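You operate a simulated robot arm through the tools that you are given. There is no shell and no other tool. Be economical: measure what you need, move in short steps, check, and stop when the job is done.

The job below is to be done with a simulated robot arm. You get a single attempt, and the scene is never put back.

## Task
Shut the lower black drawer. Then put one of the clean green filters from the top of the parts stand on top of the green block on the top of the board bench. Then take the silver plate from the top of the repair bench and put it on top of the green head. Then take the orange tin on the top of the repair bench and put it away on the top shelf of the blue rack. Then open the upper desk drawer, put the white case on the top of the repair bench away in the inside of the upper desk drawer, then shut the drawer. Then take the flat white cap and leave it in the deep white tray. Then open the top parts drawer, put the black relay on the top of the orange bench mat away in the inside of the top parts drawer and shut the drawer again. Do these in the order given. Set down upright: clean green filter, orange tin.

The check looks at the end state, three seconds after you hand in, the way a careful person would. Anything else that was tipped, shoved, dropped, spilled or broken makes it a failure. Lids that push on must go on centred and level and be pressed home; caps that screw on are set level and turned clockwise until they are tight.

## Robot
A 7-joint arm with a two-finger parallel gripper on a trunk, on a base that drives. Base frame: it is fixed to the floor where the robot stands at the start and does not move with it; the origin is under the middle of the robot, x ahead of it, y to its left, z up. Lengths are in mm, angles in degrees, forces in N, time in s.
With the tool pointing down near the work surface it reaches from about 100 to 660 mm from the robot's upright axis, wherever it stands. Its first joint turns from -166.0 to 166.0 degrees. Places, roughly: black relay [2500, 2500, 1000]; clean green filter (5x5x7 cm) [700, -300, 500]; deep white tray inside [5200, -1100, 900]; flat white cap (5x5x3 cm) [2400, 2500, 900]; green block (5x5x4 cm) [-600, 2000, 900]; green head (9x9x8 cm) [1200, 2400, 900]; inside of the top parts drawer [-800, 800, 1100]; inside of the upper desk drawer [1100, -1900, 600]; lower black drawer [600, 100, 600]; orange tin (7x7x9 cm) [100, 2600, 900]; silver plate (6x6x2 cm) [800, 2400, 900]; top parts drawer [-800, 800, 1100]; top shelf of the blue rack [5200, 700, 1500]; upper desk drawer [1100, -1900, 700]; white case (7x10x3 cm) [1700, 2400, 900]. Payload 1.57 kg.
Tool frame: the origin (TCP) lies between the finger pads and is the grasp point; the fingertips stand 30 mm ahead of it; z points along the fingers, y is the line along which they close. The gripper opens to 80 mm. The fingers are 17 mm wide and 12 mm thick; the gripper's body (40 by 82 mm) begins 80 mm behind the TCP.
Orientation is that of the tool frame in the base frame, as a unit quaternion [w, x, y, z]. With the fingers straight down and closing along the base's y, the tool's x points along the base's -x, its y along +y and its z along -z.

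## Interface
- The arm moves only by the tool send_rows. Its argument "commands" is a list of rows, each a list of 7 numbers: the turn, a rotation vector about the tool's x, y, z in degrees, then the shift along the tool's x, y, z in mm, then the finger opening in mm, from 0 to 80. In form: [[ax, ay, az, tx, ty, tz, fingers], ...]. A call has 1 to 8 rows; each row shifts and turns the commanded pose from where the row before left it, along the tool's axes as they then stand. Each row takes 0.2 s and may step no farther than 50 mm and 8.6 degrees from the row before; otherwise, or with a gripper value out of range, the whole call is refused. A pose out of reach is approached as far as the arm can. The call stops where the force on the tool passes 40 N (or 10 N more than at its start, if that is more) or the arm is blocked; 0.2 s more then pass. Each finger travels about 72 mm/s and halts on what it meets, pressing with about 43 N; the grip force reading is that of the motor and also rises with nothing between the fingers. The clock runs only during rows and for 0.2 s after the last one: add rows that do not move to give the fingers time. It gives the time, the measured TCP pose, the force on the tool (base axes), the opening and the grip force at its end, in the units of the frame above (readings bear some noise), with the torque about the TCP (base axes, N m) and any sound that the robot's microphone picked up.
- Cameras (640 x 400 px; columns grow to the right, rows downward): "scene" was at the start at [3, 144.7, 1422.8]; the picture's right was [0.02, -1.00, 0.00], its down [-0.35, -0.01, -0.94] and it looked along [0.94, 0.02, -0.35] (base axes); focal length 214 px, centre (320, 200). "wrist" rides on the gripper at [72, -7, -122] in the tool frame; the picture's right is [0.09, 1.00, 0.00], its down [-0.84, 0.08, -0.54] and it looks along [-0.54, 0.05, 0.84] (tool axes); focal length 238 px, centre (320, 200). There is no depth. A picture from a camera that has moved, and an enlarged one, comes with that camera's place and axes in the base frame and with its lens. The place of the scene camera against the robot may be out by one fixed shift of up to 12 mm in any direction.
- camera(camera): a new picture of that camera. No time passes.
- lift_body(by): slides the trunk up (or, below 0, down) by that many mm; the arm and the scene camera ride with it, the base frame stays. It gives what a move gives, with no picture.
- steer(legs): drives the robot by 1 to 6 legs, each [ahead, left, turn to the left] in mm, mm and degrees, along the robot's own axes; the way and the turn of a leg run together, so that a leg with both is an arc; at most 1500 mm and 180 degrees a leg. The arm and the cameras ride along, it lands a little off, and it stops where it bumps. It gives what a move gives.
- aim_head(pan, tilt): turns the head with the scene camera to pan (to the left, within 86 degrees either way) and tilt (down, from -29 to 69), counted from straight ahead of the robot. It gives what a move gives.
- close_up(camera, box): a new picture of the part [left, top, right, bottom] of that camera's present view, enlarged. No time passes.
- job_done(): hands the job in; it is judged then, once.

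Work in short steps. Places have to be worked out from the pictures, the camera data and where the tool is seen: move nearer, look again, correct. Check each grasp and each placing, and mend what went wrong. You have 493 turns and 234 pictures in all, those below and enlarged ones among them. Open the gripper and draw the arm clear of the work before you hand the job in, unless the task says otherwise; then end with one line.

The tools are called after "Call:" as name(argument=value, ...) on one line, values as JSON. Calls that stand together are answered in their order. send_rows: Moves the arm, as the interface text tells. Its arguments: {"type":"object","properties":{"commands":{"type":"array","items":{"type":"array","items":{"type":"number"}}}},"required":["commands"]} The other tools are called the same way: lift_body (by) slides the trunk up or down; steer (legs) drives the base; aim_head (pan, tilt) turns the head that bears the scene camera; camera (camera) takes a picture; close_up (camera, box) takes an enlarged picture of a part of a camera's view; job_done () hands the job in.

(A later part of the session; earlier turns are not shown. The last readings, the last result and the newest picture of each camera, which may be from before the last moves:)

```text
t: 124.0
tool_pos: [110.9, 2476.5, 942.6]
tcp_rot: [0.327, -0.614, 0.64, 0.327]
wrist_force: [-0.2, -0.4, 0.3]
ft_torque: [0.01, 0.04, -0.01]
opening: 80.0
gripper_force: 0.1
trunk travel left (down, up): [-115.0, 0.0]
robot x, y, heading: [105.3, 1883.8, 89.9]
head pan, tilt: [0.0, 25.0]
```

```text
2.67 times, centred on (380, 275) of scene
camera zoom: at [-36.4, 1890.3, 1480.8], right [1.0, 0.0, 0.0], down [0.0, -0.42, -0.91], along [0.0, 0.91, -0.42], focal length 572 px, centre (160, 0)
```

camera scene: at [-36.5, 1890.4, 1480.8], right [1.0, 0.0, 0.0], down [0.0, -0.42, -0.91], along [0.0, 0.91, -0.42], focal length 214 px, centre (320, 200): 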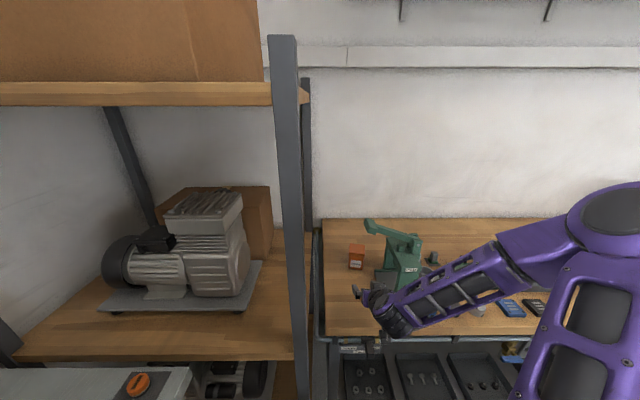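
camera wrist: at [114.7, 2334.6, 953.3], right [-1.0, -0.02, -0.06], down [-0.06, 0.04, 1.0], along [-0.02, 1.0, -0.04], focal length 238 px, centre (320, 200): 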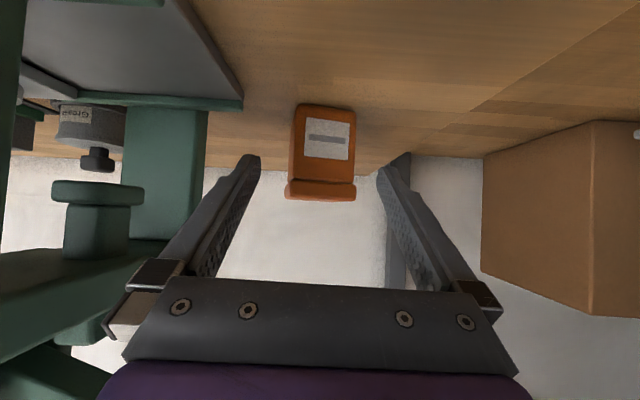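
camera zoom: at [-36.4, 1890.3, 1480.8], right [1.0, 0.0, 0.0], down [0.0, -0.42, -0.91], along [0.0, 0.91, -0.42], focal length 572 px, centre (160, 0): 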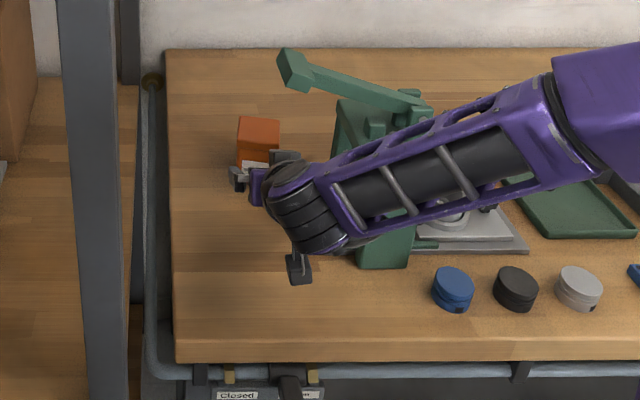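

The forearm would come too close to the press lever this way. I retreat, straighten the tool, and will instead come from above, over the lever.

Call:
send_rows(commands=[[0, 0, 0, 28, 0, -40, 80], [0, 0, 0, 28, 0, -40, 80], [0, 0, 0, 28, 0, -40, 80], [0, 0, 0, 28, 0, -40, 80], [0, 8, 0, 0, 0, -10, 80], [0, 8, 0, 0, 0, -10, 80], [0, 8, 0, 0, 0, -20, 80], [0, 8, 0, 0, 0, -20, 80]])

Call:
send_rows(commands=[[0, 8, 0, 0, 0, -30, 80], [0, 8, 0, 0, 0, -30, 80], [0, 7, 0, 0, 0, -30, 80], [0, 0, 0, 0, 0, -40, 80], [0, 0, 0, 0, 0, -40, 80]])

Call:
camera(camera="wrist")

```text
t: 125.8
tool_pos: [112.8, 2328.0, 977.3]
tcp_rot: [0.173, -0.672, 0.701, 0.162]
wrist_force: [-0.3, -0.1, 0.0]
ft_torque: [0.03, 0.01, -0.01]
opening: 80.1
gripper_force: 0.1
out of reach, approached as far as the arm can: row 3, 4, 8
trunk travel left (down, up): [-115.0, 0.0]
robot x, y, heading: [101.3, 1885.0, 89.7]
head pan, tilt: [0.0, 25.0]
```

```text
t: 127.0
tool_pos: [109.3, 2290.6, 1142.8]
tcp_rot: [0.027, -0.691, 0.722, 0.025]
wrist_force: [-0.2, 0.1, -0.1]
ft_torque: [-0.02, -0.03, 0.0]
opening: 80.0
gripper_force: 0.1
trunk travel left (down, up): [-115.0, 0.0]
robot x, y, heading: [101.1, 1886.2, 89.9]
head pan, tilt: [0.0, 25.0]
```

```text
162 pictures are left
camera wrist: at [113.7, 2210.8, 1258.1], right [-1.0, -0.05, -0.01], down [-0.04, 0.8, 0.6], along [-0.02, 0.6, -0.8], focal length 238 px, centre (320, 200)
```

wrist: 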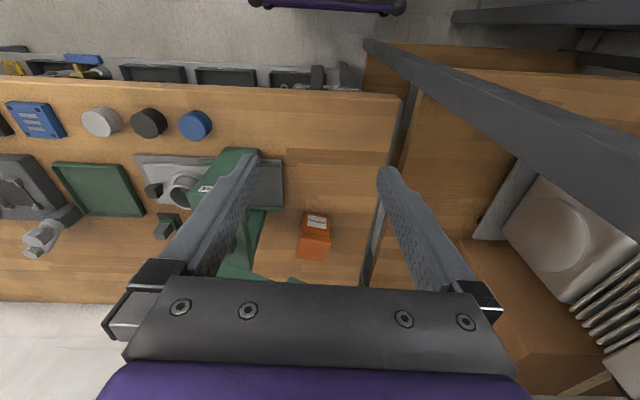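

I level the tool, raise it above the lever and shift left, then drive right/ahead so the tin is within top-down reach.

Call:
send_rows(commands=[[0, 4.2, -2.5, 0, 30, -30, 80], [0, 0, 0, 0, 40, -20, 80], [0, 0, 0, 0, 0, -20, 80]])

Call:
steer(legs=[[0, -80, 0], [60, 0, 0]])

Call:
camera(camera="wrist")

Call:
camera(camera="scene")

```text
t: 127.8
tool_pos: [40.8, 2291.4, 1210.0]
tcp_rot: [0.002, -0.706, 0.708, -0.002]
wrist_force: [-0.1, 0.4, 0.0]
ft_torque: [0.01, 0.01, 0.02]
opening: 80.1
gripper_force: 0.0
trunk travel left (down, up): [-115.0, 0.0]
robot x, y, heading: [103.9, 1884.6, 89.8]
head pan, tilt: [0.0, 25.0]
```

```text
t: 129.9
tool_pos: [122.9, 2332.2, 1208.7]
tcp_rot: [-0.001, 0.709, -0.705, 0.002]
wrist_force: [0.1, 0.2, 0.0]
ft_torque: [0.0, 0.0, 0.0]
opening: 80.2
gripper_force: 0.1
trunk travel left (down, up): [-115.0, 0.0]
robot x, y, heading: [187.0, 1924.4, 90.4]
head pan, tilt: [0.0, 25.0]
stopped in leg 2: the robot was blocked; the commanded pose is now the measured one
```

```text
161 pictures are left
camera wrist: at [130.6, 2260.9, 1330.9], right [-1.0, -0.1, 0.0], down [-0.08, 0.84, 0.54], along [-0.05, 0.54, -0.84], focal length 238 px, centre (320, 200)
```

wrist: 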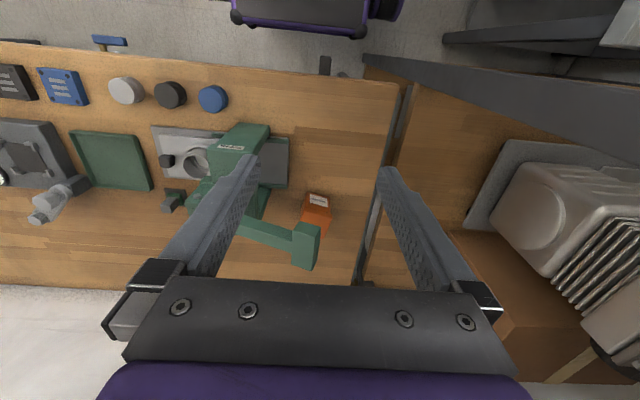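

```text
160 pictures are left
camera scene: at [47.4, 1929.5, 1480.8], right [1.0, 0.0, 0.0], down [0.0, -0.42, -0.91], along [0.0, 0.91, -0.42], focal length 214 px, centre (320, 200)
```

scene: 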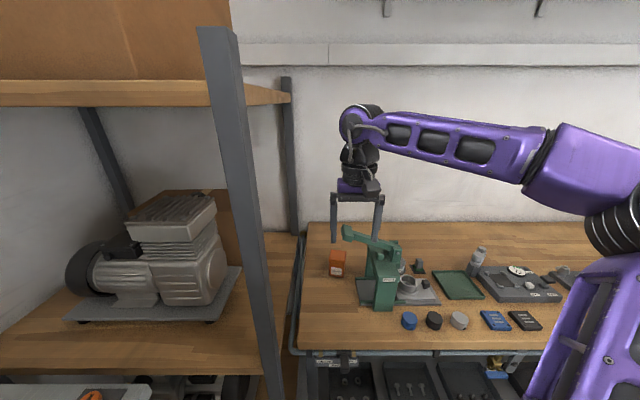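

Call:
close_up(camera="wrist", box=[260, 170, 370, 290])

Call:
close_up(camera="scene", box=[310, 190, 420, 320])

```text
3.33 times, centred on (315, 230) of wrist
camera zoom: at [130.6, 2260.9, 1330.9], right [-1.0, -0.1, 0.0], down [-0.08, 0.84, 0.54], along [-0.05, 0.54, -0.84], focal length 794 px, centre (337, 100)
```

zoom: 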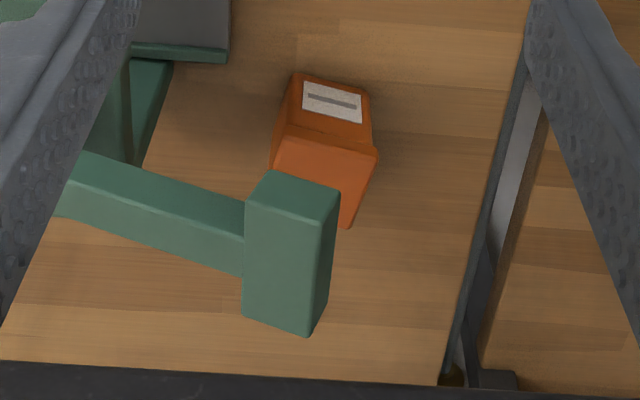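

```text
3.08 times, centred on (365, 255) of scene
camera zoom: at [47.4, 1929.5, 1480.8], right [1.0, 0.0, 0.0], down [0.0, -0.42, -0.91], along [0.0, 0.91, -0.42], focal length 660 px, centre (182, 31)
```

zoom: 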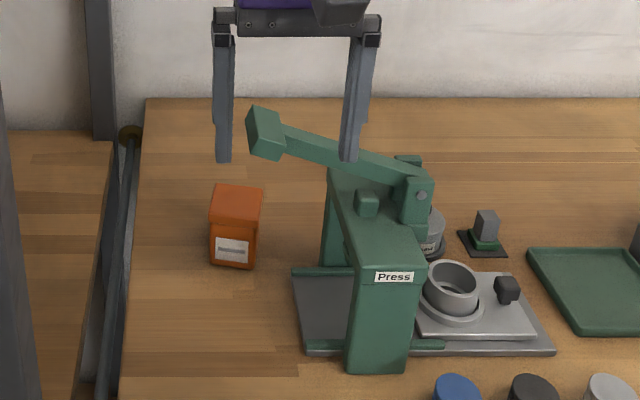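

The lever end is near (130,2445,1137) and the tin (114,2574) is turned about −13°. A tilted grasp with −13° yaw swings the wrist left, away from the lever, so I return to that plan: back off and re-tilt.

Call:
steer(legs=[[-40, 0, 0], [0, 80, 0]])

Call:
send_rows(commands=[[0, 0, 0, 0, -40, 20, 80], [0, 0, 0, 0, 0, 45, 80], [0, 0, 0, 0, 0, 45, 80], [0, 0, 0, 0, 0, 45, 80], [0, 0, 0, 0, 0, 45, 80]])

Call:
send_rows(commands=[[0, 0, 6.5, 0, 0, 0, 80], [0, 0, 6.5, 0, 0, 0, 80], [0, -8, 0, 0, 0, 0, 80], [0, -8, 0, 0, 0, 0, 80], [0, -8, 0, 0, 0, 0, 80], [0, -8, 0, 0, 0, 0, 80], [0, -8, 0, 0, 0, 0, 80], [0, -8, 0, 0, 0, 0, 80]])

```text
t: 131.8
tool_pos: [43.8, 2291.7, 1209.8]
tcp_rot: [-0.002, 0.71, -0.705, 0.001]
wrist_force: [-0.2, 0.0, -0.1]
ft_torque: [0.0, 0.01, -0.01]
opening: 79.8
gripper_force: 0.1
trunk travel left (down, up): [-115.0, 0.0]
robot x, y, heading: [109.5, 1884.8, 90.1]
head pan, tilt: [0.0, 25.0]
```

```text
t: 133.0
tool_pos: [86.7, 2291.3, 1007.6]
tcp_rot: [-0.001, 0.709, -0.705, 0.002]
wrist_force: [-1.0, 0.2, 0.4]
ft_torque: [0.01, -0.02, 0.0]
opening: 80.1
gripper_force: 0.2
trunk travel left (down, up): [-115.0, 0.0]
robot x, y, heading: [109.9, 1887.5, 90.3]
head pan, tilt: [0.0, 25.0]
```

```text
t: 134.8
tool_pos: [75.8, 2321.4, 1018.9]
tcp_rot: [0.319, -0.57, 0.714, 0.252]
wrist_force: [0.0, -0.5, 0.2]
ft_torque: [0.04, 0.02, 0.01]
opening: 80.0
gripper_force: 0.1
out of reach, approached as far as the arm can: row 7, 8
trunk travel left (down, up): [-115.0, 0.0]
robot x, y, heading: [105.5, 1887.4, 90.4]
head pan, tilt: [0.0, 25.0]
```

Call:
send_rows(commands=[[0, -2.5, 0, 2, 6, 37, 80], [0, -2.5, 0, 2, 6, 37, 80], [0, -2.5, 0, 0, 6, 37, 80]])

Call:
camera(camera="wrist")

Call:
close_up(camera="scene", box=[310, 190, 450, 340])

```text
t: 135.6
tool_pos: [78.4, 2405.3, 944.4]
tcp_rot: [0.365, -0.553, 0.691, 0.29]
wrist_force: [0.1, -1.9, -0.2]
ft_torque: [0.02, -0.02, -0.02]
opening: 80.0
gripper_force: 0.0
trunk travel left (down, up): [-115.0, 0.0]
robot x, y, heading: [105.8, 1886.5, 90.2]
head pan, tilt: [0.0, 25.0]
```

```text
157 pictures are left
camera wrist: at [55.7, 2266.4, 953.4], right [-0.98, 0.17, -0.08], down [-0.07, 0.04, 1.0], along [0.17, 0.98, -0.03], focal length 238 px, centre (320, 200)
```

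wrist: 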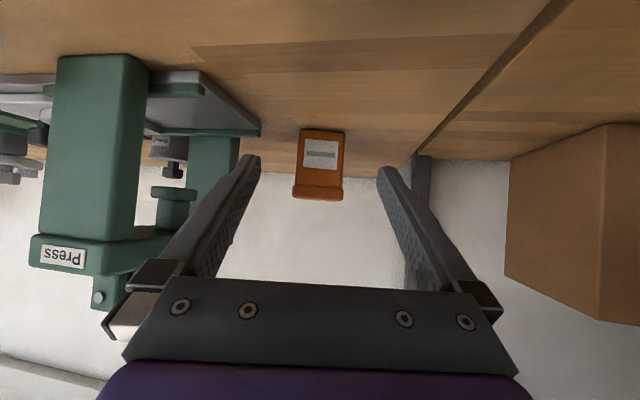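

```text
2.67 times, centred on (380, 265) of scene
camera zoom: at [-31.5, 1889.0, 1480.9], right [1.0, 0.0, 0.0], down [0.0, -0.42, -0.91], along [0.0, 0.91, -0.42], focal length 572 px, centre (160, 27)
```

zoom: 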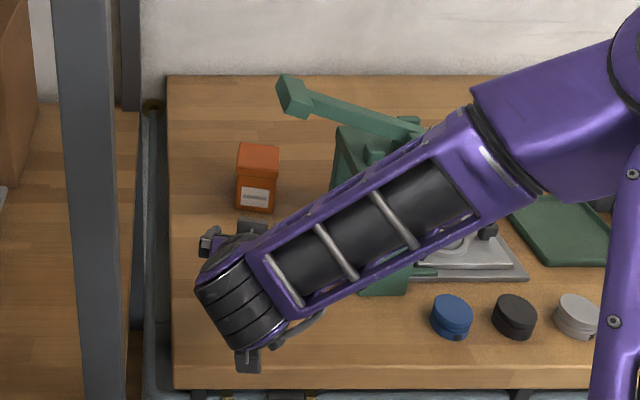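

The tin is squared up between the fingers, ~5 mm to the left of the tool line. I advance 100 mm and lower to z≈908.

Call:
send_rows(commands=[[0, 0, 0, -9, 1.7, 34.3, 80], [0, 0, 0, -9, 1.7, 34.3, 80], [0, 0, 0, -9, 1.7, 34.3, 80]])

Call:
camera(camera="wrist")

Call:
close_up(camera="scene", box=[310, 190, 450, 340])

```text
t: 136.4
tool_pos: [96.5, 2504.5, 906.8]
tcp_rot: [0.365, -0.554, 0.69, 0.29]
wrist_force: [-0.7, 0.1, 0.6]
ft_torque: [0.0, 0.02, 0.01]
opening: 79.9
gripper_force: 0.2
trunk travel left (down, up): [-115.0, 0.0]
robot x, y, heading: [106.2, 1880.9, 90.2]
head pan, tilt: [0.0, 25.0]
```

```text
155 pictures are left
camera wrist: at [73.1, 2366.0, 916.6], right [-0.98, 0.17, -0.08], down [-0.07, 0.04, 1.0], along [0.17, 0.98, -0.03], focal length 238 px, centre (320, 200)
```

wrist: 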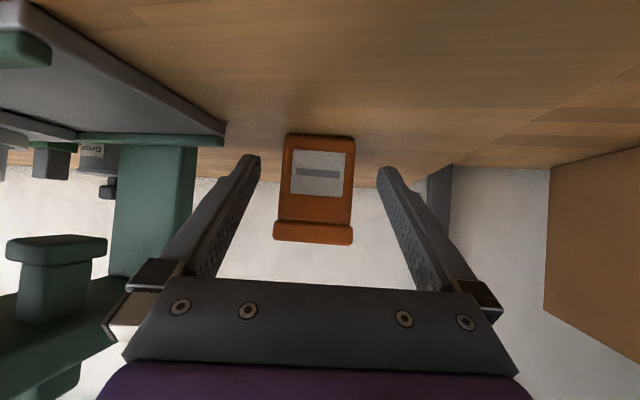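

```text
2.67 times, centred on (380, 265) of scene
camera zoom: at [-31.4, 1889.1, 1480.8], right [1.0, 0.0, 0.0], down [0.0, -0.42, -0.91], along [0.0, 0.91, -0.42], focal length 572 px, centre (160, 27)
```

zoom: 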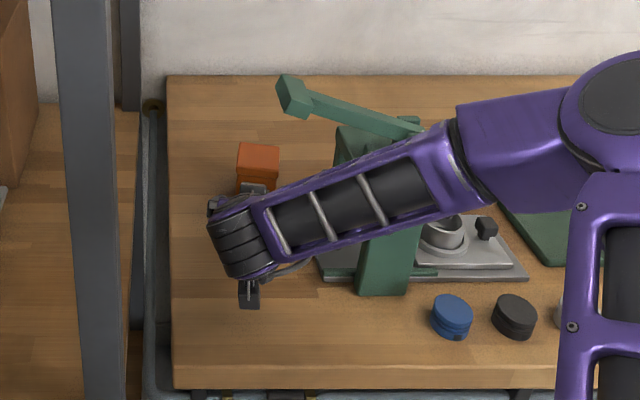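

Centred between the fingers with the arm clear of the press. I advance the last ~72 mm and close.

Call:
send_rows(commands=[[0, 0, 0, -13.6, 0, 20, 80], [0, 0, 0, -13.6, 0, 20, 80], [0, 0, 0, -13.6, 0, 20, 80]])

Call:
send_rows(commands=[[0, 0, 0, 0, 0, 0, 45], [0, 0, 0, 0, 0, 0, 45], [0, 0, 0, 0, 0, 0, 45]])

Call:
camera(camera="wrist")

```text
t: 137.2
tool_pos: [110.5, 2576.4, 907.0]
tcp_rot: [0.364, -0.554, 0.69, 0.289]
wrist_force: [-0.3, 0.2, 0.3]
ft_torque: [0.03, -0.01, 0.04]
opening: 80.0
gripper_force: 0.0
trunk travel left (down, up): [-115.0, 0.0]
robot x, y, heading: [105.8, 1886.6, 90.4]
head pan, tilt: [0.0, 25.0]
```

```text
t: 138.0
tool_pos: [108.4, 2576.9, 906.6]
tcp_rot: [0.365, -0.554, 0.69, 0.29]
wrist_force: [0.0, 1.7, -0.3]
ft_torque: [0.22, 0.07, -0.03]
opening: 61.9
gripper_force: 43.2
trunk travel left (down, up): [-115.0, 0.0]
robot x, y, heading: [108.0, 1888.6, 89.9]
head pan, tilt: [0.0, 25.0]
```

```text
153 pictures are left
camera wrist: at [88.1, 2437.4, 916.3], right [-0.98, 0.17, -0.08], down [-0.07, 0.04, 1.0], along [0.17, 0.98, -0.03], focal length 238 px, centre (320, 200)
```

wrist: 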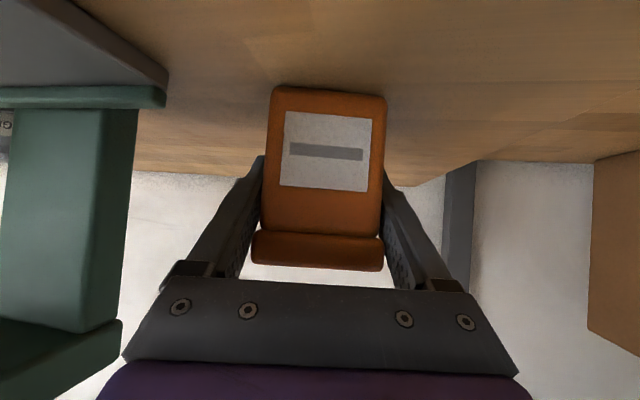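

Tin gripped (61.9 mm). I lift it 20 mm and withdraw straight back.

Call:
send_rows(commands=[[0, 0, 0, -8, 0, -5.7, 45], [0, 0, 0, -8, 0, -5.7, 45], [0, 0, 0, 17, 0, -25, 45], [0, 0, 0, 22, 0, -32, 45], [0, 0, 0, 22, 0, -32, 45], [0, 0, 0, 22, 0, -32, 45], [0, 0, 0, 22, 0, -32, 45]])

Call:
camera(camera="wrist")

Call:
close_up(camera="scene", box=[310, 190, 450, 340])

```text
t: 139.6
tool_pos: [69.8, 2395.4, 929.3]
tcp_rot: [0.365, -0.554, 0.69, 0.29]
wrist_force: [-0.4, -0.7, -2.9]
ft_torque: [-0.02, 0.01, -0.02]
opening: 61.8
gripper_force: 43.6
trunk travel left (down, up): [-115.0, 0.0]
robot x, y, heading: [109.0, 1885.8, 90.2]
head pan, tilt: [0.0, 25.0]
```

```text
152 pictures are left
camera wrist: at [46.9, 2256.4, 938.6], right [-0.98, 0.17, -0.08], down [-0.07, 0.04, 1.0], along [0.17, 0.98, -0.03], focal length 238 px, centre (320, 200)
```

wrist: 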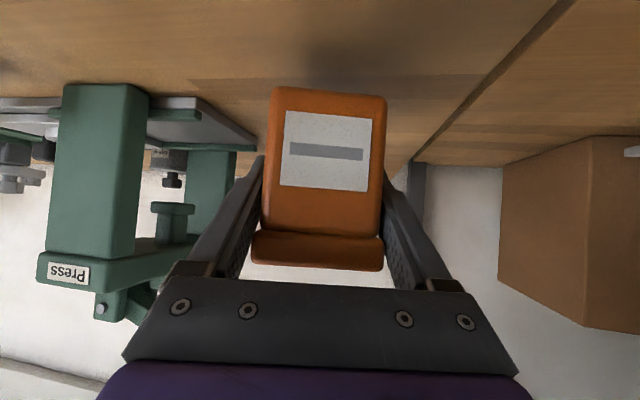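

```text
2.67 times, centred on (380, 265) of scene
camera zoom: at [-31.3, 1889.5, 1480.8], right [1.0, 0.0, 0.0], down [0.0, -0.42, -0.91], along [0.0, 0.91, -0.42], focal length 572 px, centre (160, 27)
```

zoom: 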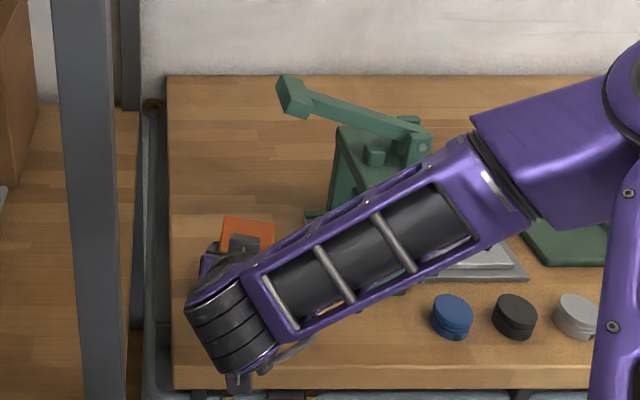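

The press is untouched and the tin is secure. I back away, turn to face +x, and look down the aisle.

Call:
steer(legs=[[-300, 0, 0], [0, 0, -90]])

Call:
aim_head(pan=-5, tilt=15)

Call:
camera(camera="scene")

```text
t: 145.6
tool_pos: [619.7, 1628.2, 929.4]
tcp_rot: [0.462, 0.096, 0.88, -0.053]
wrist_force: [-0.5, 0.7, -3.0]
ft_torque: [0.03, -0.03, 0.01]
opening: 61.7
gripper_force: 43.1
trunk travel left (down, up): [-115.0, 0.0]
robot x, y, heading: [109.6, 1589.3, 0.5]
head pan, tilt: [0.0, 25.0]
```

```text
t: 146.3
tool_pos: [619.5, 1628.2, 930.3]
tcp_rot: [0.462, 0.095, 0.88, -0.052]
wrist_force: [0.3, 0.0, -2.7]
ft_torque: [0.0, -0.03, -0.02]
opening: 61.8
gripper_force: 43.1
trunk travel left (down, up): [-115.0, 0.0]
robot x, y, heading: [109.8, 1585.6, 0.4]
head pan, tilt: [-5.0, 15.0]
```

```text
150 pictures are left
camera scene: at [112.2, 1722.6, 1497.0], right [-0.08, -1.0, 0.0], down [-0.26, 0.02, -0.97], along [0.96, -0.08, -0.26], focal length 214 px, centre (320, 200)
```

scene: 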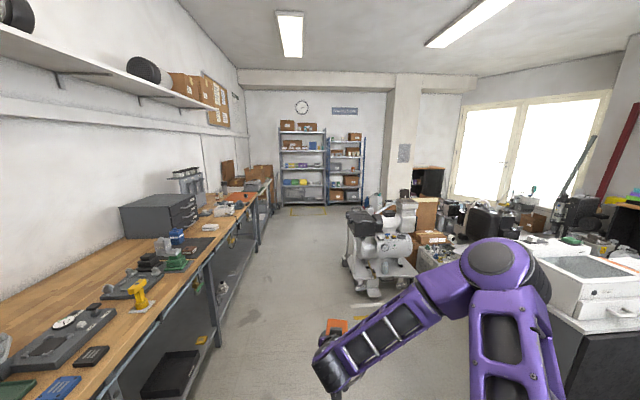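

Call:
close_up(camera="scene", box=[260, 105, 400, 215])

```text
3.64 times, centred on (330, 160) of scene
camera zoom: at [112.2, 1722.6, 1497.0], right [-0.08, -1.0, 0.0], down [-0.26, 0.02, -0.97], along [0.96, -0.08, -0.26], focal length 780 px, centre (284, 346)
```

zoom: 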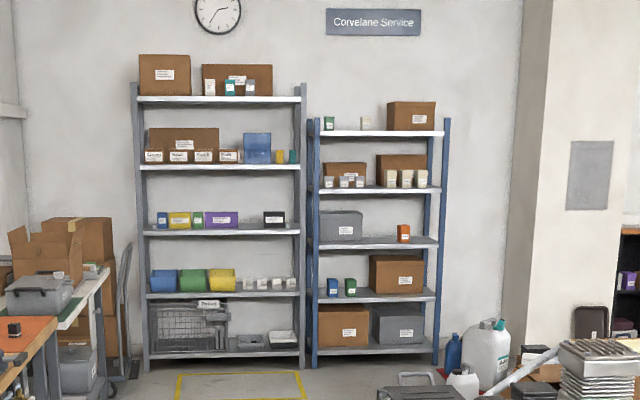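

The blue-posted right rack has its top shelf at z≈1500. I test whether the arm can raise the tin to that height here in free space.

Call:
send_rows(commands=[[0, 0, 0, -33, 0, -22.7, 45], [0, 0, 0, -33, 0, -22.7, 45], [0, 0, 0, -33, 0, -22.7, 45], [0, 0, 0, -33, 0, -22.7, 45], [0, 0, 0, -33, 0, -22.7, 45], [0, 0, 0, -33, 0, -22.7, 45], [0, 0, 0, -33, 0, -22.7, 45], [0, 0, 0, -33, 0, -22.7, 45]])

Call:
send_rows(commands=[[0, 0, 0, -33, 0, -22.7, 45], [0, 0, 0, -33, 0, -22.7, 45], [0, 0, 0, -33, 0, -22.7, 45], [0, 0, 0, -33, 0, -22.7, 45], [0, 0, 0, -33, 0, -22.7, 45], [0, 0, 0, -33, 0, -22.7, 45], [0, 0, 0, -33, 0, -22.7, 45], [0, 0, 0, -33, 0, -22.7, 45]])

```text
t: 148.1
tool_pos: [619.7, 1628.8, 1248.0]
tcp_rot: [0.461, 0.096, 0.881, -0.052]
wrist_force: [-0.3, 1.1, -3.6]
ft_torque: [0.01, -0.01, 0.0]
opening: 61.9
gripper_force: 42.9
trunk travel left (down, up): [-115.0, 0.0]
robot x, y, heading: [107.0, 1588.8, 0.4]
head pan, tilt: [-5.0, 15.0]
```

```text
t: 149.7
tool_pos: [567.7, 1564.6, 1574.2]
tcp_rot: [0.503, 0.129, 0.854, 0.027]
wrist_force: [1.4, 1.1, -3.3]
ft_torque: [-0.03, 0.01, -0.06]
opening: 62.0
gripper_force: 43.2
trunk travel left (down, up): [-115.0, 0.0]
robot x, y, heading: [112.2, 1588.1, 0.3]
head pan, tilt: [-5.0, 15.0]
stopped in row 7: the arm was blocked; the commanded pose is now the measured one
```

The arm can reach z≈1570 at about 460–500 mm ahead, though it twisted at its limit. I restore the tin's orientation while lowering to a carrying height.

Call:
send_rows(commands=[[3.3, 2.3, -4.0, 34, -7, 19.7, 45], [3.3, 2.3, -4.0, 33, -4, 22, 45], [0, 0, 0, 33, 0, 22.7, 45], [0, 0, 0, 33, 0, 22.7, 45], [0, 0, 0, 33, 0, 22.7, 45], [0, 0, 0, 33, 0, 22.7, 45], [0, 0, 0, 33, 0, 22.7, 45]])

Call:
steer(legs=[[0, 100, 0], [1500, 0, 0], [1000, 0, 0]])

Call:
camera(camera="scene")

Call:
camera(camera="wrist")

```text
t: 151.3
tool_pos: [568.0, 1563.9, 1296.0]
tcp_rot: [0.462, 0.097, 0.88, -0.051]
wrist_force: [-0.7, 0.9, -2.7]
ft_torque: [0.01, 0.01, -0.02]
opening: 61.4
gripper_force: 43.2
trunk travel left (down, up): [-115.0, 0.0]
robot x, y, heading: [108.5, 1588.3, 0.2]
head pan, tilt: [-5.0, 15.0]
```

```text
t: 164.7
tool_pos: [3059.4, 1658.0, 1296.9]
tcp_rot: [0.462, 0.107, 0.879, -0.058]
wrist_force: [-0.2, -0.3, -3.0]
ft_torque: [0.03, 0.01, 0.02]
opening: 61.8
gripper_force: 42.6
trunk travel left (down, up): [-115.0, 0.0]
robot x, y, heading: [2598.7, 1693.2, -1.0]
head pan, tilt: [-5.0, 15.0]
```

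```text
148 pictures are left
camera scene: at [2607.1, 1828.6, 1497.0], right [-0.1, -0.99, 0.0], down [-0.26, 0.03, -0.97], along [0.96, -0.1, -0.26], focal length 214 px, centre (320, 200)
```

scene: 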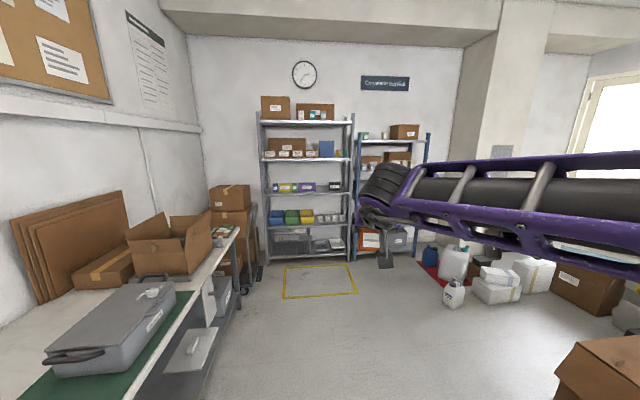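

```text
147 pictures are left
camera wrist: at [2921.9, 1686.2, 1306.0], right [0.19, 0.98, -0.08], down [0.05, 0.07, 1.0], along [0.98, -0.2, -0.03], focal length 238 px, centre (320, 200)
```

wrist: 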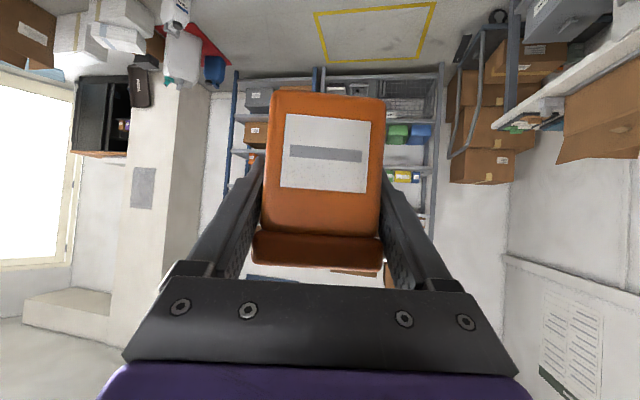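

The way is clear. I drive on to in front of the blue rack and look again.

Call:
steer(legs=[[1300, 0, 1], [0, -740, 0]])

Call:
aim_head(pan=0, tilt=0)

Call:
camera(camera="scene")

```text
t: 178.3
tool_pos: [4384.0, 943.7, 1295.9]
tcp_rot: [0.462, 0.091, 0.881, -0.049]
wrist_force: [0.7, 0.8, -3.2]
ft_torque: [0.02, 0.03, 0.01]
opening: 62.2
gripper_force: 43.2
trunk travel left (down, up): [-115.0, 0.0]
robot x, y, heading: [3927.4, 959.2, 1.3]
head pan, tilt: [-5.0, 15.0]
```

```text
t: 179.1
tool_pos: [4383.5, 943.8, 1295.9]
tcp_rot: [0.463, 0.09, 0.881, -0.048]
wrist_force: [0.0, 0.6, -2.7]
ft_torque: [0.03, 0.03, -0.02]
opening: 61.8
gripper_force: 42.7
trunk travel left (down, up): [-115.0, 0.0]
robot x, y, heading: [3920.6, 964.6, 1.4]
head pan, tilt: [0.0, 0.0]
```

```text
146 pictures are left
camera scene: at [3922.3, 1103.9, 1521.1], right [0.02, -1.0, 0.0], down [0.0, 0.0, -1.0], along [1.0, 0.02, 0.0], focal length 214 px, centre (320, 200)
```

scene: 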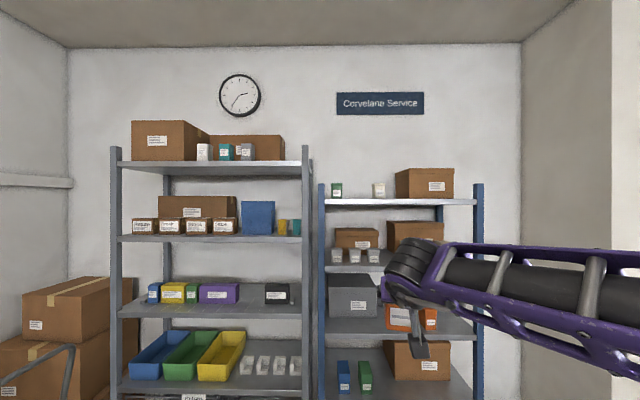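

Call:
close_up(camera="scene", box=[300, 150, 500, 260])

```text
3.20 times, centred on (400, 205) of scene
camera zoom: at [3922.3, 1103.9, 1521.1], right [0.02, -1.0, 0.0], down [0.0, 0.0, -1.0], along [1.0, 0.02, 0.0], focal length 686 px, centre (64, 184)
```

zoom: 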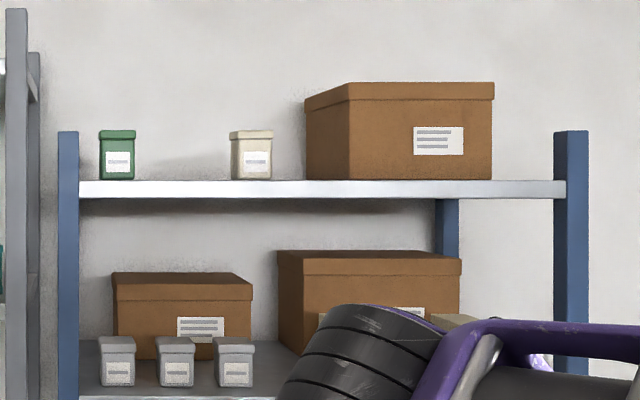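

The shelf top is at about z≈1520, near the arm's upper limit. I turn the head away to the left to free the arm, extend a little, and raise.

Call:
aim_head(pan=60, tilt=0)

Call:
send_rows(commands=[[0, 0, 0, -33, 0, -22.7, 45], [0, 0, 0, -33, 0, -22.7, 45], [0, 0, 0, -33, 0, -22.7, 45], [0, 0, 0, -33, 0, -22.7, 45], [0, 0, 0, -33, 0, -22.7, 45], [0, 0, 0, -33, 0, -22.7, 45], [0, 0, 0, -33, 0, -22.7, 45]])

```text
t: 180.4
tool_pos: [4385.3, 943.2, 1296.9]
tcp_rot: [0.462, 0.09, 0.881, -0.049]
wrist_force: [-0.5, 0.0, -2.4]
ft_torque: [-0.01, -0.03, 0.04]
opening: 61.8
gripper_force: 43.3
trunk travel left (down, up): [-115.0, 0.0]
robot x, y, heading: [3924.3, 960.7, 1.5]
head pan, tilt: [60.0, 0.0]
```

```text
t: 182.0
tool_pos: [4383.4, 944.1, 1575.7]
tcp_rot: [0.461, 0.09, 0.881, -0.049]
wrist_force: [-0.5, 0.1, -3.0]
ft_torque: [-0.01, -0.02, 0.0]
opening: 61.7
gripper_force: 42.6
trunk travel left (down, up): [-115.0, 0.0]
robot x, y, heading: [3922.3, 963.1, 1.3]
head pan, tilt: [60.0, 0.0]
```

It reached 1575 with no twist. I raise 30 mm more for clearance and look with the wrist camera.

Call:
send_rows(commands=[[0, 0, 0, -25, 0, -17, 45]])

Call:
camera(camera="wrist")

Call:
aim_head(pan=20, tilt=5)

Call:
camera(camera="scene")

```text
t: 182.4
tool_pos: [4385.5, 942.4, 1599.7]
tcp_rot: [0.461, 0.09, 0.881, -0.047]
wrist_force: [-0.6, -0.8, -3.3]
ft_torque: [0.05, 0.0, 0.09]
opening: 62.2
gripper_force: 43.4
out of reach, approached as far as the arm can: row 1
trunk travel left (down, up): [-115.0, 0.0]
robot x, y, heading: [3921.0, 959.9, 1.3]
head pan, tilt: [60.0, 0.0]
```

```text
144 pictures are left
camera wrist: at [4248.2, 965.0, 1609.4], right [0.15, 0.99, -0.08], down [0.05, 0.07, 1.0], along [0.99, -0.15, -0.04], focal length 238 px, centre (320, 200)
```

wrist: 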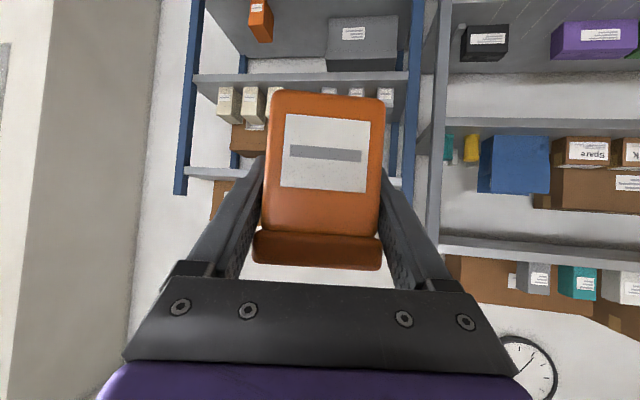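

```text
t: 183.5
tool_pos: [4386.6, 937.8, 1597.6]
tcp_rot: [0.461, 0.092, 0.882, -0.043]
wrist_force: [-0.1, -1.0, -2.9]
ft_torque: [-0.03, 0.0, -0.01]
opening: 62.1
gripper_force: 42.8
trunk travel left (down, up): [-115.0, 0.0]
robot x, y, heading: [3925.8, 957.9, 1.6]
head pan, tilt: [20.0, 5.0]
```

```text
143 pictures are left
camera scene: at [3910.9, 1149.0, 1514.4], right [0.52, -0.86, 0.0], down [-0.06, -0.04, -1.0], along [0.85, 0.51, -0.08], focal length 214 px, centre (320, 200)
```

scene: 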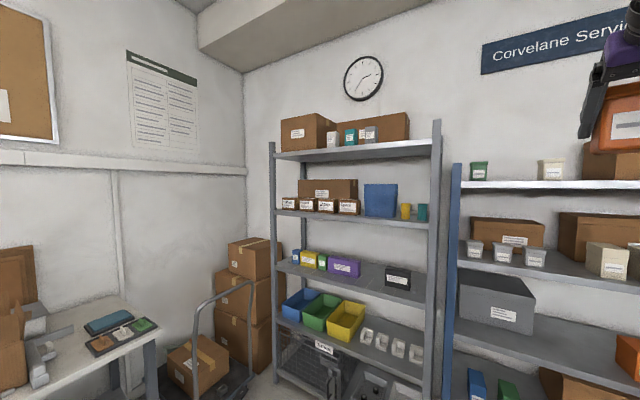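

Call:
close_up(camera="wrist", box=[160, 60, 440, 240])

```text
2.22 times, centred on (300, 150) of wrist
camera zoom: at [4248.3, 960.7, 1609.1], right [0.15, 0.99, -0.07], down [0.05, 0.06, 1.0], along [0.99, -0.15, -0.04], focal length 530 px, centre (364, 311)
```

zoom: 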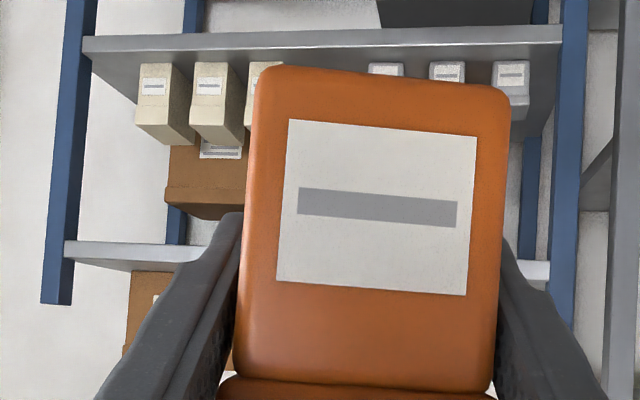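

The shelf's front edge is at about x≈5131, top z≈1512; the gap between green and white tins is centred near y≈909. I drive in with the tin about 45 mm above shelf level, stopping short to check.

Call:
steer(legs=[[600, -40, 0]])

Call:
camera(camera="wrist")

Call:
camera(camera="scene")

```text
t: 186.9
tool_pos: [5002.3, 902.5, 1599.2]
tcp_rot: [0.46, 0.099, 0.881, -0.046]
wrist_force: [0.3, -0.2, -3.5]
ft_torque: [0.03, 0.02, -0.01]
opening: 61.8
gripper_force: 43.3
trunk travel left (down, up): [-115.0, 0.0]
robot x, y, heading: [4542.2, 934.6, 0.9]
head pan, tilt: [20.0, 5.0]
```

```text
141 pictures are left
camera wrist: at [4864.7, 927.3, 1609.2], right [0.16, 0.98, -0.07], down [0.05, 0.06, 1.0], along [0.99, -0.17, -0.04], focal length 238 px, centre (320, 200)
```

wrist: 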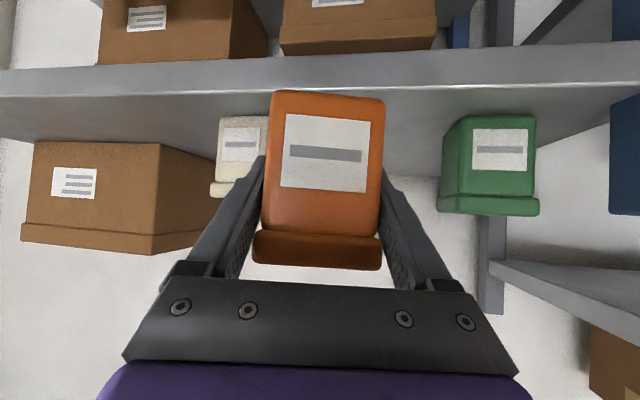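

```text
140 pictures are left
camera scene: at [4530.2, 1119.5, 1514.3], right [0.49, -0.87, 0.0], down [-0.07, -0.04, -1.0], along [0.87, 0.49, -0.08], focal length 214 px, centre (320, 200)
```

scene: 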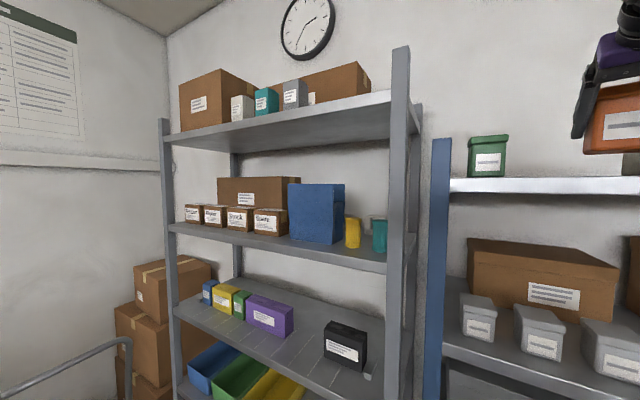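

Recomputed: shelf edge x≈5035, top z≈1520; green tin at (5112,1027), white at (5125,799). I drive 110 mm more so my tin lines up with them at y≈910.

Call:
steer(legs=[[110, 6, 0]])

Call:
camera(camera="wrist")

Call:
camera(camera="scene")

```text
t: 188.2
tool_pos: [5113.2, 904.2, 1598.3]
tcp_rot: [0.46, 0.099, 0.881, -0.042]
wrist_force: [0.6, 0.9, -3.4]
ft_torque: [0.03, 0.0, 0.0]
opening: 61.8
gripper_force: 42.9
trunk travel left (down, up): [-115.0, 0.0]
robot x, y, heading: [4652.1, 939.7, 0.5]
head pan, tilt: [20.0, 5.0]
```

```text
139 pictures are left
camera wrist: at [4974.9, 931.0, 1609.2], right [0.17, 0.98, -0.06], down [0.05, 0.05, 1.0], along [0.99, -0.17, -0.04], focal length 238 px, centre (320, 200)
```

wrist: 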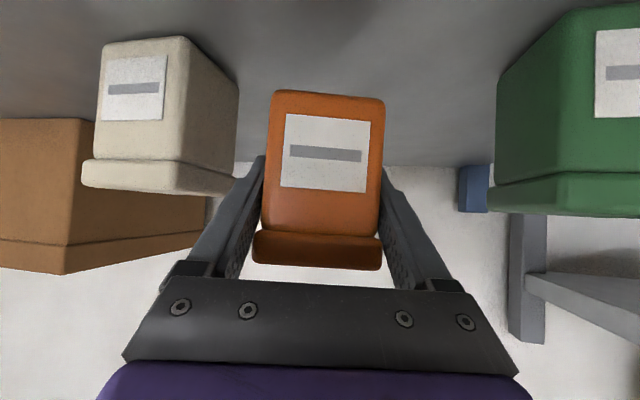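

```text
138 pictures are left
camera scene: at [4643.9, 1121.1, 1514.0], right [0.43, -0.9, 0.0], down [-0.07, -0.03, -1.0], along [0.9, 0.43, -0.08], focal length 214 px, centre (320, 200)
```

scene: 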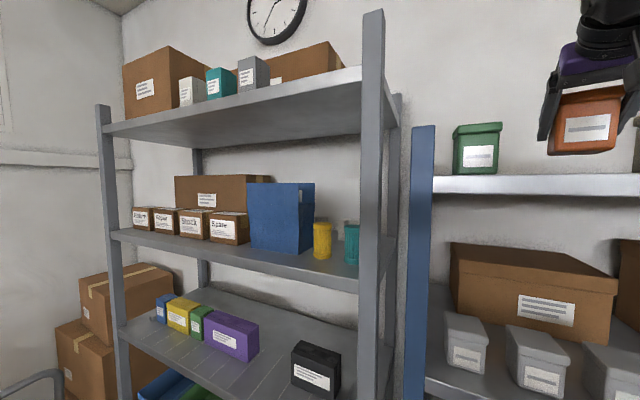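

The tin hangs in the gap above the shelf. I lower 25 mm and re-read the pose.

Call:
send_rows(commands=[[0, 0, 0, 10.3, 0, 7.1, 45], [0, 0, 0, 10.3, 0, 7.1, 45]])

Call:
close_up(camera="scene", box=[420, 80, 640, 210])

```text
t: 188.8
tool_pos: [5111.9, 906.5, 1574.8]
tcp_rot: [0.46, 0.101, 0.881, -0.043]
wrist_force: [0.6, -0.5, -4.1]
ft_torque: [-0.02, 0.0, 0.0]
opening: 61.7
gripper_force: 43.3
trunk travel left (down, up): [-115.0, 0.0]
robot x, y, heading: [4654.6, 941.4, 0.5]
head pan, tilt: [20.0, 5.0]
```

```text
2.91 times, centred on (530, 145) of scene
camera zoom: at [4646.9, 1113.8, 1513.3], right [0.35, -0.94, 0.0], down [-0.08, -0.03, -1.0], along [0.93, 0.35, -0.09], focal length 624 px, centre (-291, 360)
```

zoom: 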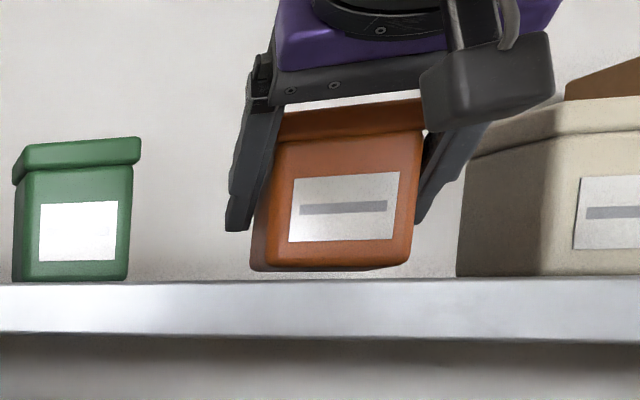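

The tin shows a ~1° roll; I correct that and lower in 2 mm steps to contact.

Call:
send_rows(commands=[[0.7, 0, -1.0, 2.5, 0, 1.7, 45], [0, 0, 0, 2.5, 0, 1.7, 45], [0, 0, 0, 1.65, 0, 1.1, 45], [0, 0, 0, 1.65, 0, 1.1, 45]])

Call:
close_up(camera="scene", box=[420, 80, 640, 210])

```text
t: 189.8
tool_pos: [5113.2, 906.7, 1566.8]
tcp_rot: [0.463, 0.096, 0.88, -0.052]
wrist_force: [6.3, -2.7, 21.8]
ft_torque: [0.15, -1.15, -0.09]
opening: 61.7
gripper_force: 43.1
trunk travel left (down, up): [-115.0, 0.0]
robot x, y, heading: [4651.1, 941.7, 0.6]
head pan, tilt: [20.0, 5.0]
```

```text
2.91 times, centred on (530, 145) of scene
camera zoom: at [4646.6, 1113.5, 1513.8], right [0.35, -0.94, 0.0], down [-0.08, -0.03, -1.0], along [0.93, 0.35, -0.09], focal length 624 px, centre (-291, 360)
```

zoom: 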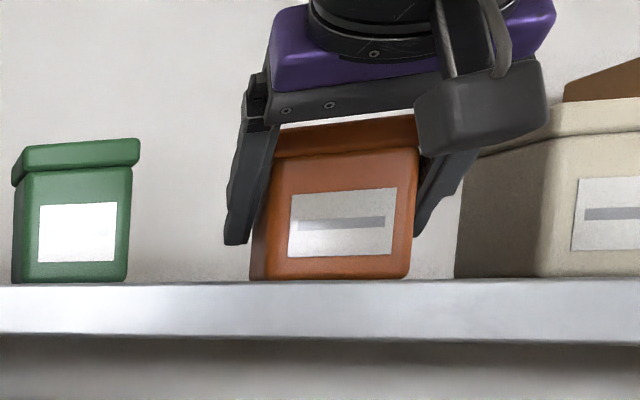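

The tin touches the shelf (25 N). I relieve slightly and open the fingers.

Call:
send_rows(commands=[[0, 0, 0, -0.8, 0, -0.6, 45], [0, 0, 0, 0, 0, 0, 62], [0, 0, 0, 0, 0, 0, 70], [0, 0, 0, 0, 0, 0, 78], [0, 0, 0, 0, 0, 0, 78]])

Call:
close_up(camera="scene", box=[420, 80, 640, 210])

Call:
camera(camera="wrist")

```text
t: 190.9
tool_pos: [5112.3, 909.0, 1564.4]
tcp_rot: [0.459, 0.095, 0.882, -0.053]
wrist_force: [0.0, 0.4, 0.4]
ft_torque: [0.04, -0.05, 0.02]
opening: 78.0
gripper_force: 0.2
trunk travel left (down, up): [-115.0, 0.0]
robot x, y, heading: [4653.3, 941.8, 0.6]
head pan, tilt: [20.0, 5.0]
```

```text
2.91 times, centred on (530, 145) of scene
camera zoom: at [4646.8, 1113.9, 1513.3], right [0.35, -0.94, 0.0], down [-0.08, -0.03, -1.0], along [0.93, 0.35, -0.09], focal length 624 px, centre (-291, 360)
```

zoom: 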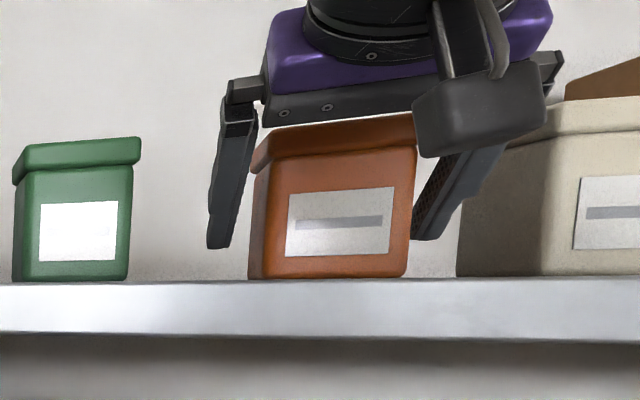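

```text
134 pictures are left
camera wrist: at [4974.5, 932.6, 1575.3], right [0.17, 0.98, -0.08], down [0.05, 0.07, 1.0], along [0.98, -0.17, -0.04], focal length 238 px, centre (320, 200)
```

wrist: 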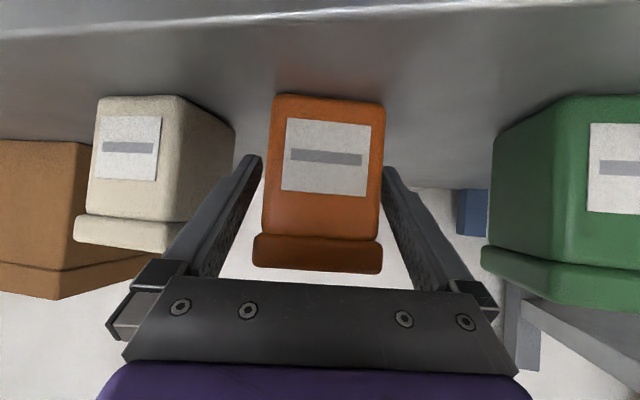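

The tin stands upright. I withdraw along the finger direction, then back the base away.

Call:
send_rows(commands=[[0, 0, 0, 14, 0, -20.5, 78], [0, 0, 0, 17, 0, -25, 78], [0, 0, 0, 17, 0, -25, 78]])

Call:
steer(legs=[[-500, 0, 0]])

Call:
camera(camera="wrist")

```text
t: 191.8
tool_pos: [5028.5, 925.5, 1567.0]
tcp_rot: [0.459, 0.095, 0.882, -0.053]
wrist_force: [0.8, 0.3, -0.2]
ft_torque: [0.01, -0.01, 0.01]
opening: 78.0
gripper_force: 0.0
trunk travel left (down, up): [-115.0, 0.0]
robot x, y, heading: [4652.8, 940.2, 0.8]
head pan, tilt: [20.0, 5.0]
```

```text
t: 194.7
tool_pos: [4526.9, 920.7, 1568.0]
tcp_rot: [0.458, 0.096, 0.882, -0.053]
wrist_force: [0.0, 0.1, -0.1]
ft_torque: [-0.01, -0.01, -0.01]
opening: 78.2
gripper_force: 0.0
trunk travel left (down, up): [-115.0, 0.0]
robot x, y, heading: [4148.7, 934.6, 0.6]
head pan, tilt: [20.0, 5.0]
```

```text
133 pictures are left
camera wrist: at [4387.9, 946.2, 1577.4], right [0.16, 0.98, -0.08], down [0.05, 0.07, 1.0], along [0.99, -0.17, -0.04], focal length 238 px, centre (320, 200)
```

wrist: 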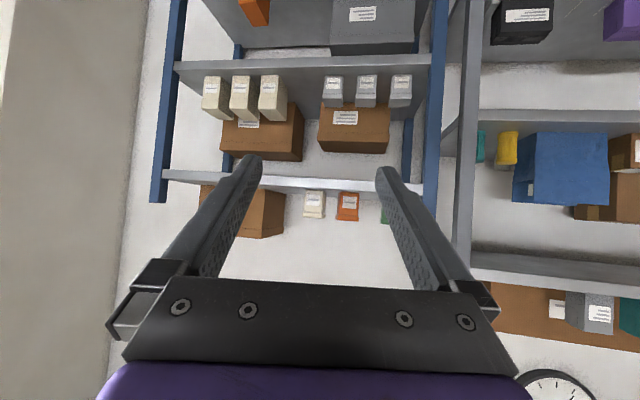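

The tin is on the top shelf. Now I fold the arm back to a vertical, lower carrying pose.

Call:
send_rows(commands=[[0, 0, 0, 33, 0, 22.7, 60], [0, 0, 0, 33, 0, 22.7, 60], [0, 0, 0, 33, 0, 22.7, 60], [0, 0, 0, 33, 0, 22.7, 60], [0, 0, 0, 33, 0, 22.7, 60], [0, 0, 0, 33, 0, 22.7, 60], [0, 0, 0, 33, 0, 22.7, 60], [0, 0, 0, 33, 0, 22.7, 60]])

Call:
send_rows(commands=[[0, 8, 0, 30, 0, 25, 60], [0, 8, 0, 27, 0, 28, 60], [0, 8, 0, 20, 0, 30, 60], [0, 8, 0, 15, 0, 35, 60], [0, 8, 0, 10, 0, 35, 60], [0, 8, 0, 5, 0, 35, 60], [0, 7, 0, 0, 0, 20, 60]])

Call:
aim_head(pan=0, tilt=20)

```text
t: 196.5
tool_pos: [4519.1, 921.6, 1245.4]
tcp_rot: [0.459, 0.096, 0.881, -0.053]
wrist_force: [0.4, 0.6, 1.0]
ft_torque: [0.0, 0.03, 0.0]
opening: 59.7
gripper_force: 0.0
trunk travel left (down, up): [-115.0, 0.0]
robot x, y, heading: [4147.2, 934.9, 0.6]
head pan, tilt: [20.0, 5.0]
```

```text
t: 198.1
tool_pos: [4547.0, 912.4, 1003.6]
tcp_rot: [-0.001, 0.108, 0.994, -0.003]
wrist_force: [-0.7, 0.9, 0.4]
ft_torque: [0.01, -0.02, 0.02]
opening: 60.2
gripper_force: 0.2
trunk travel left (down, up): [-115.0, 0.0]
robot x, y, heading: [4151.0, 936.8, 0.6]
head pan, tilt: [20.0, 5.0]
```

```text
t: 198.9
tool_pos: [4547.3, 913.2, 1003.9]
tcp_rot: [0.001, 0.109, 0.994, -0.002]
wrist_force: [-0.7, -0.4, -0.5]
ft_torque: [0.0, -0.01, -0.03]
opening: 60.1
gripper_force: 0.1
trunk travel left (down, up): [-115.0, 0.0]
robot x, y, heading: [4146.2, 936.4, 0.7]
head pan, tilt: [0.0, 20.0]
```

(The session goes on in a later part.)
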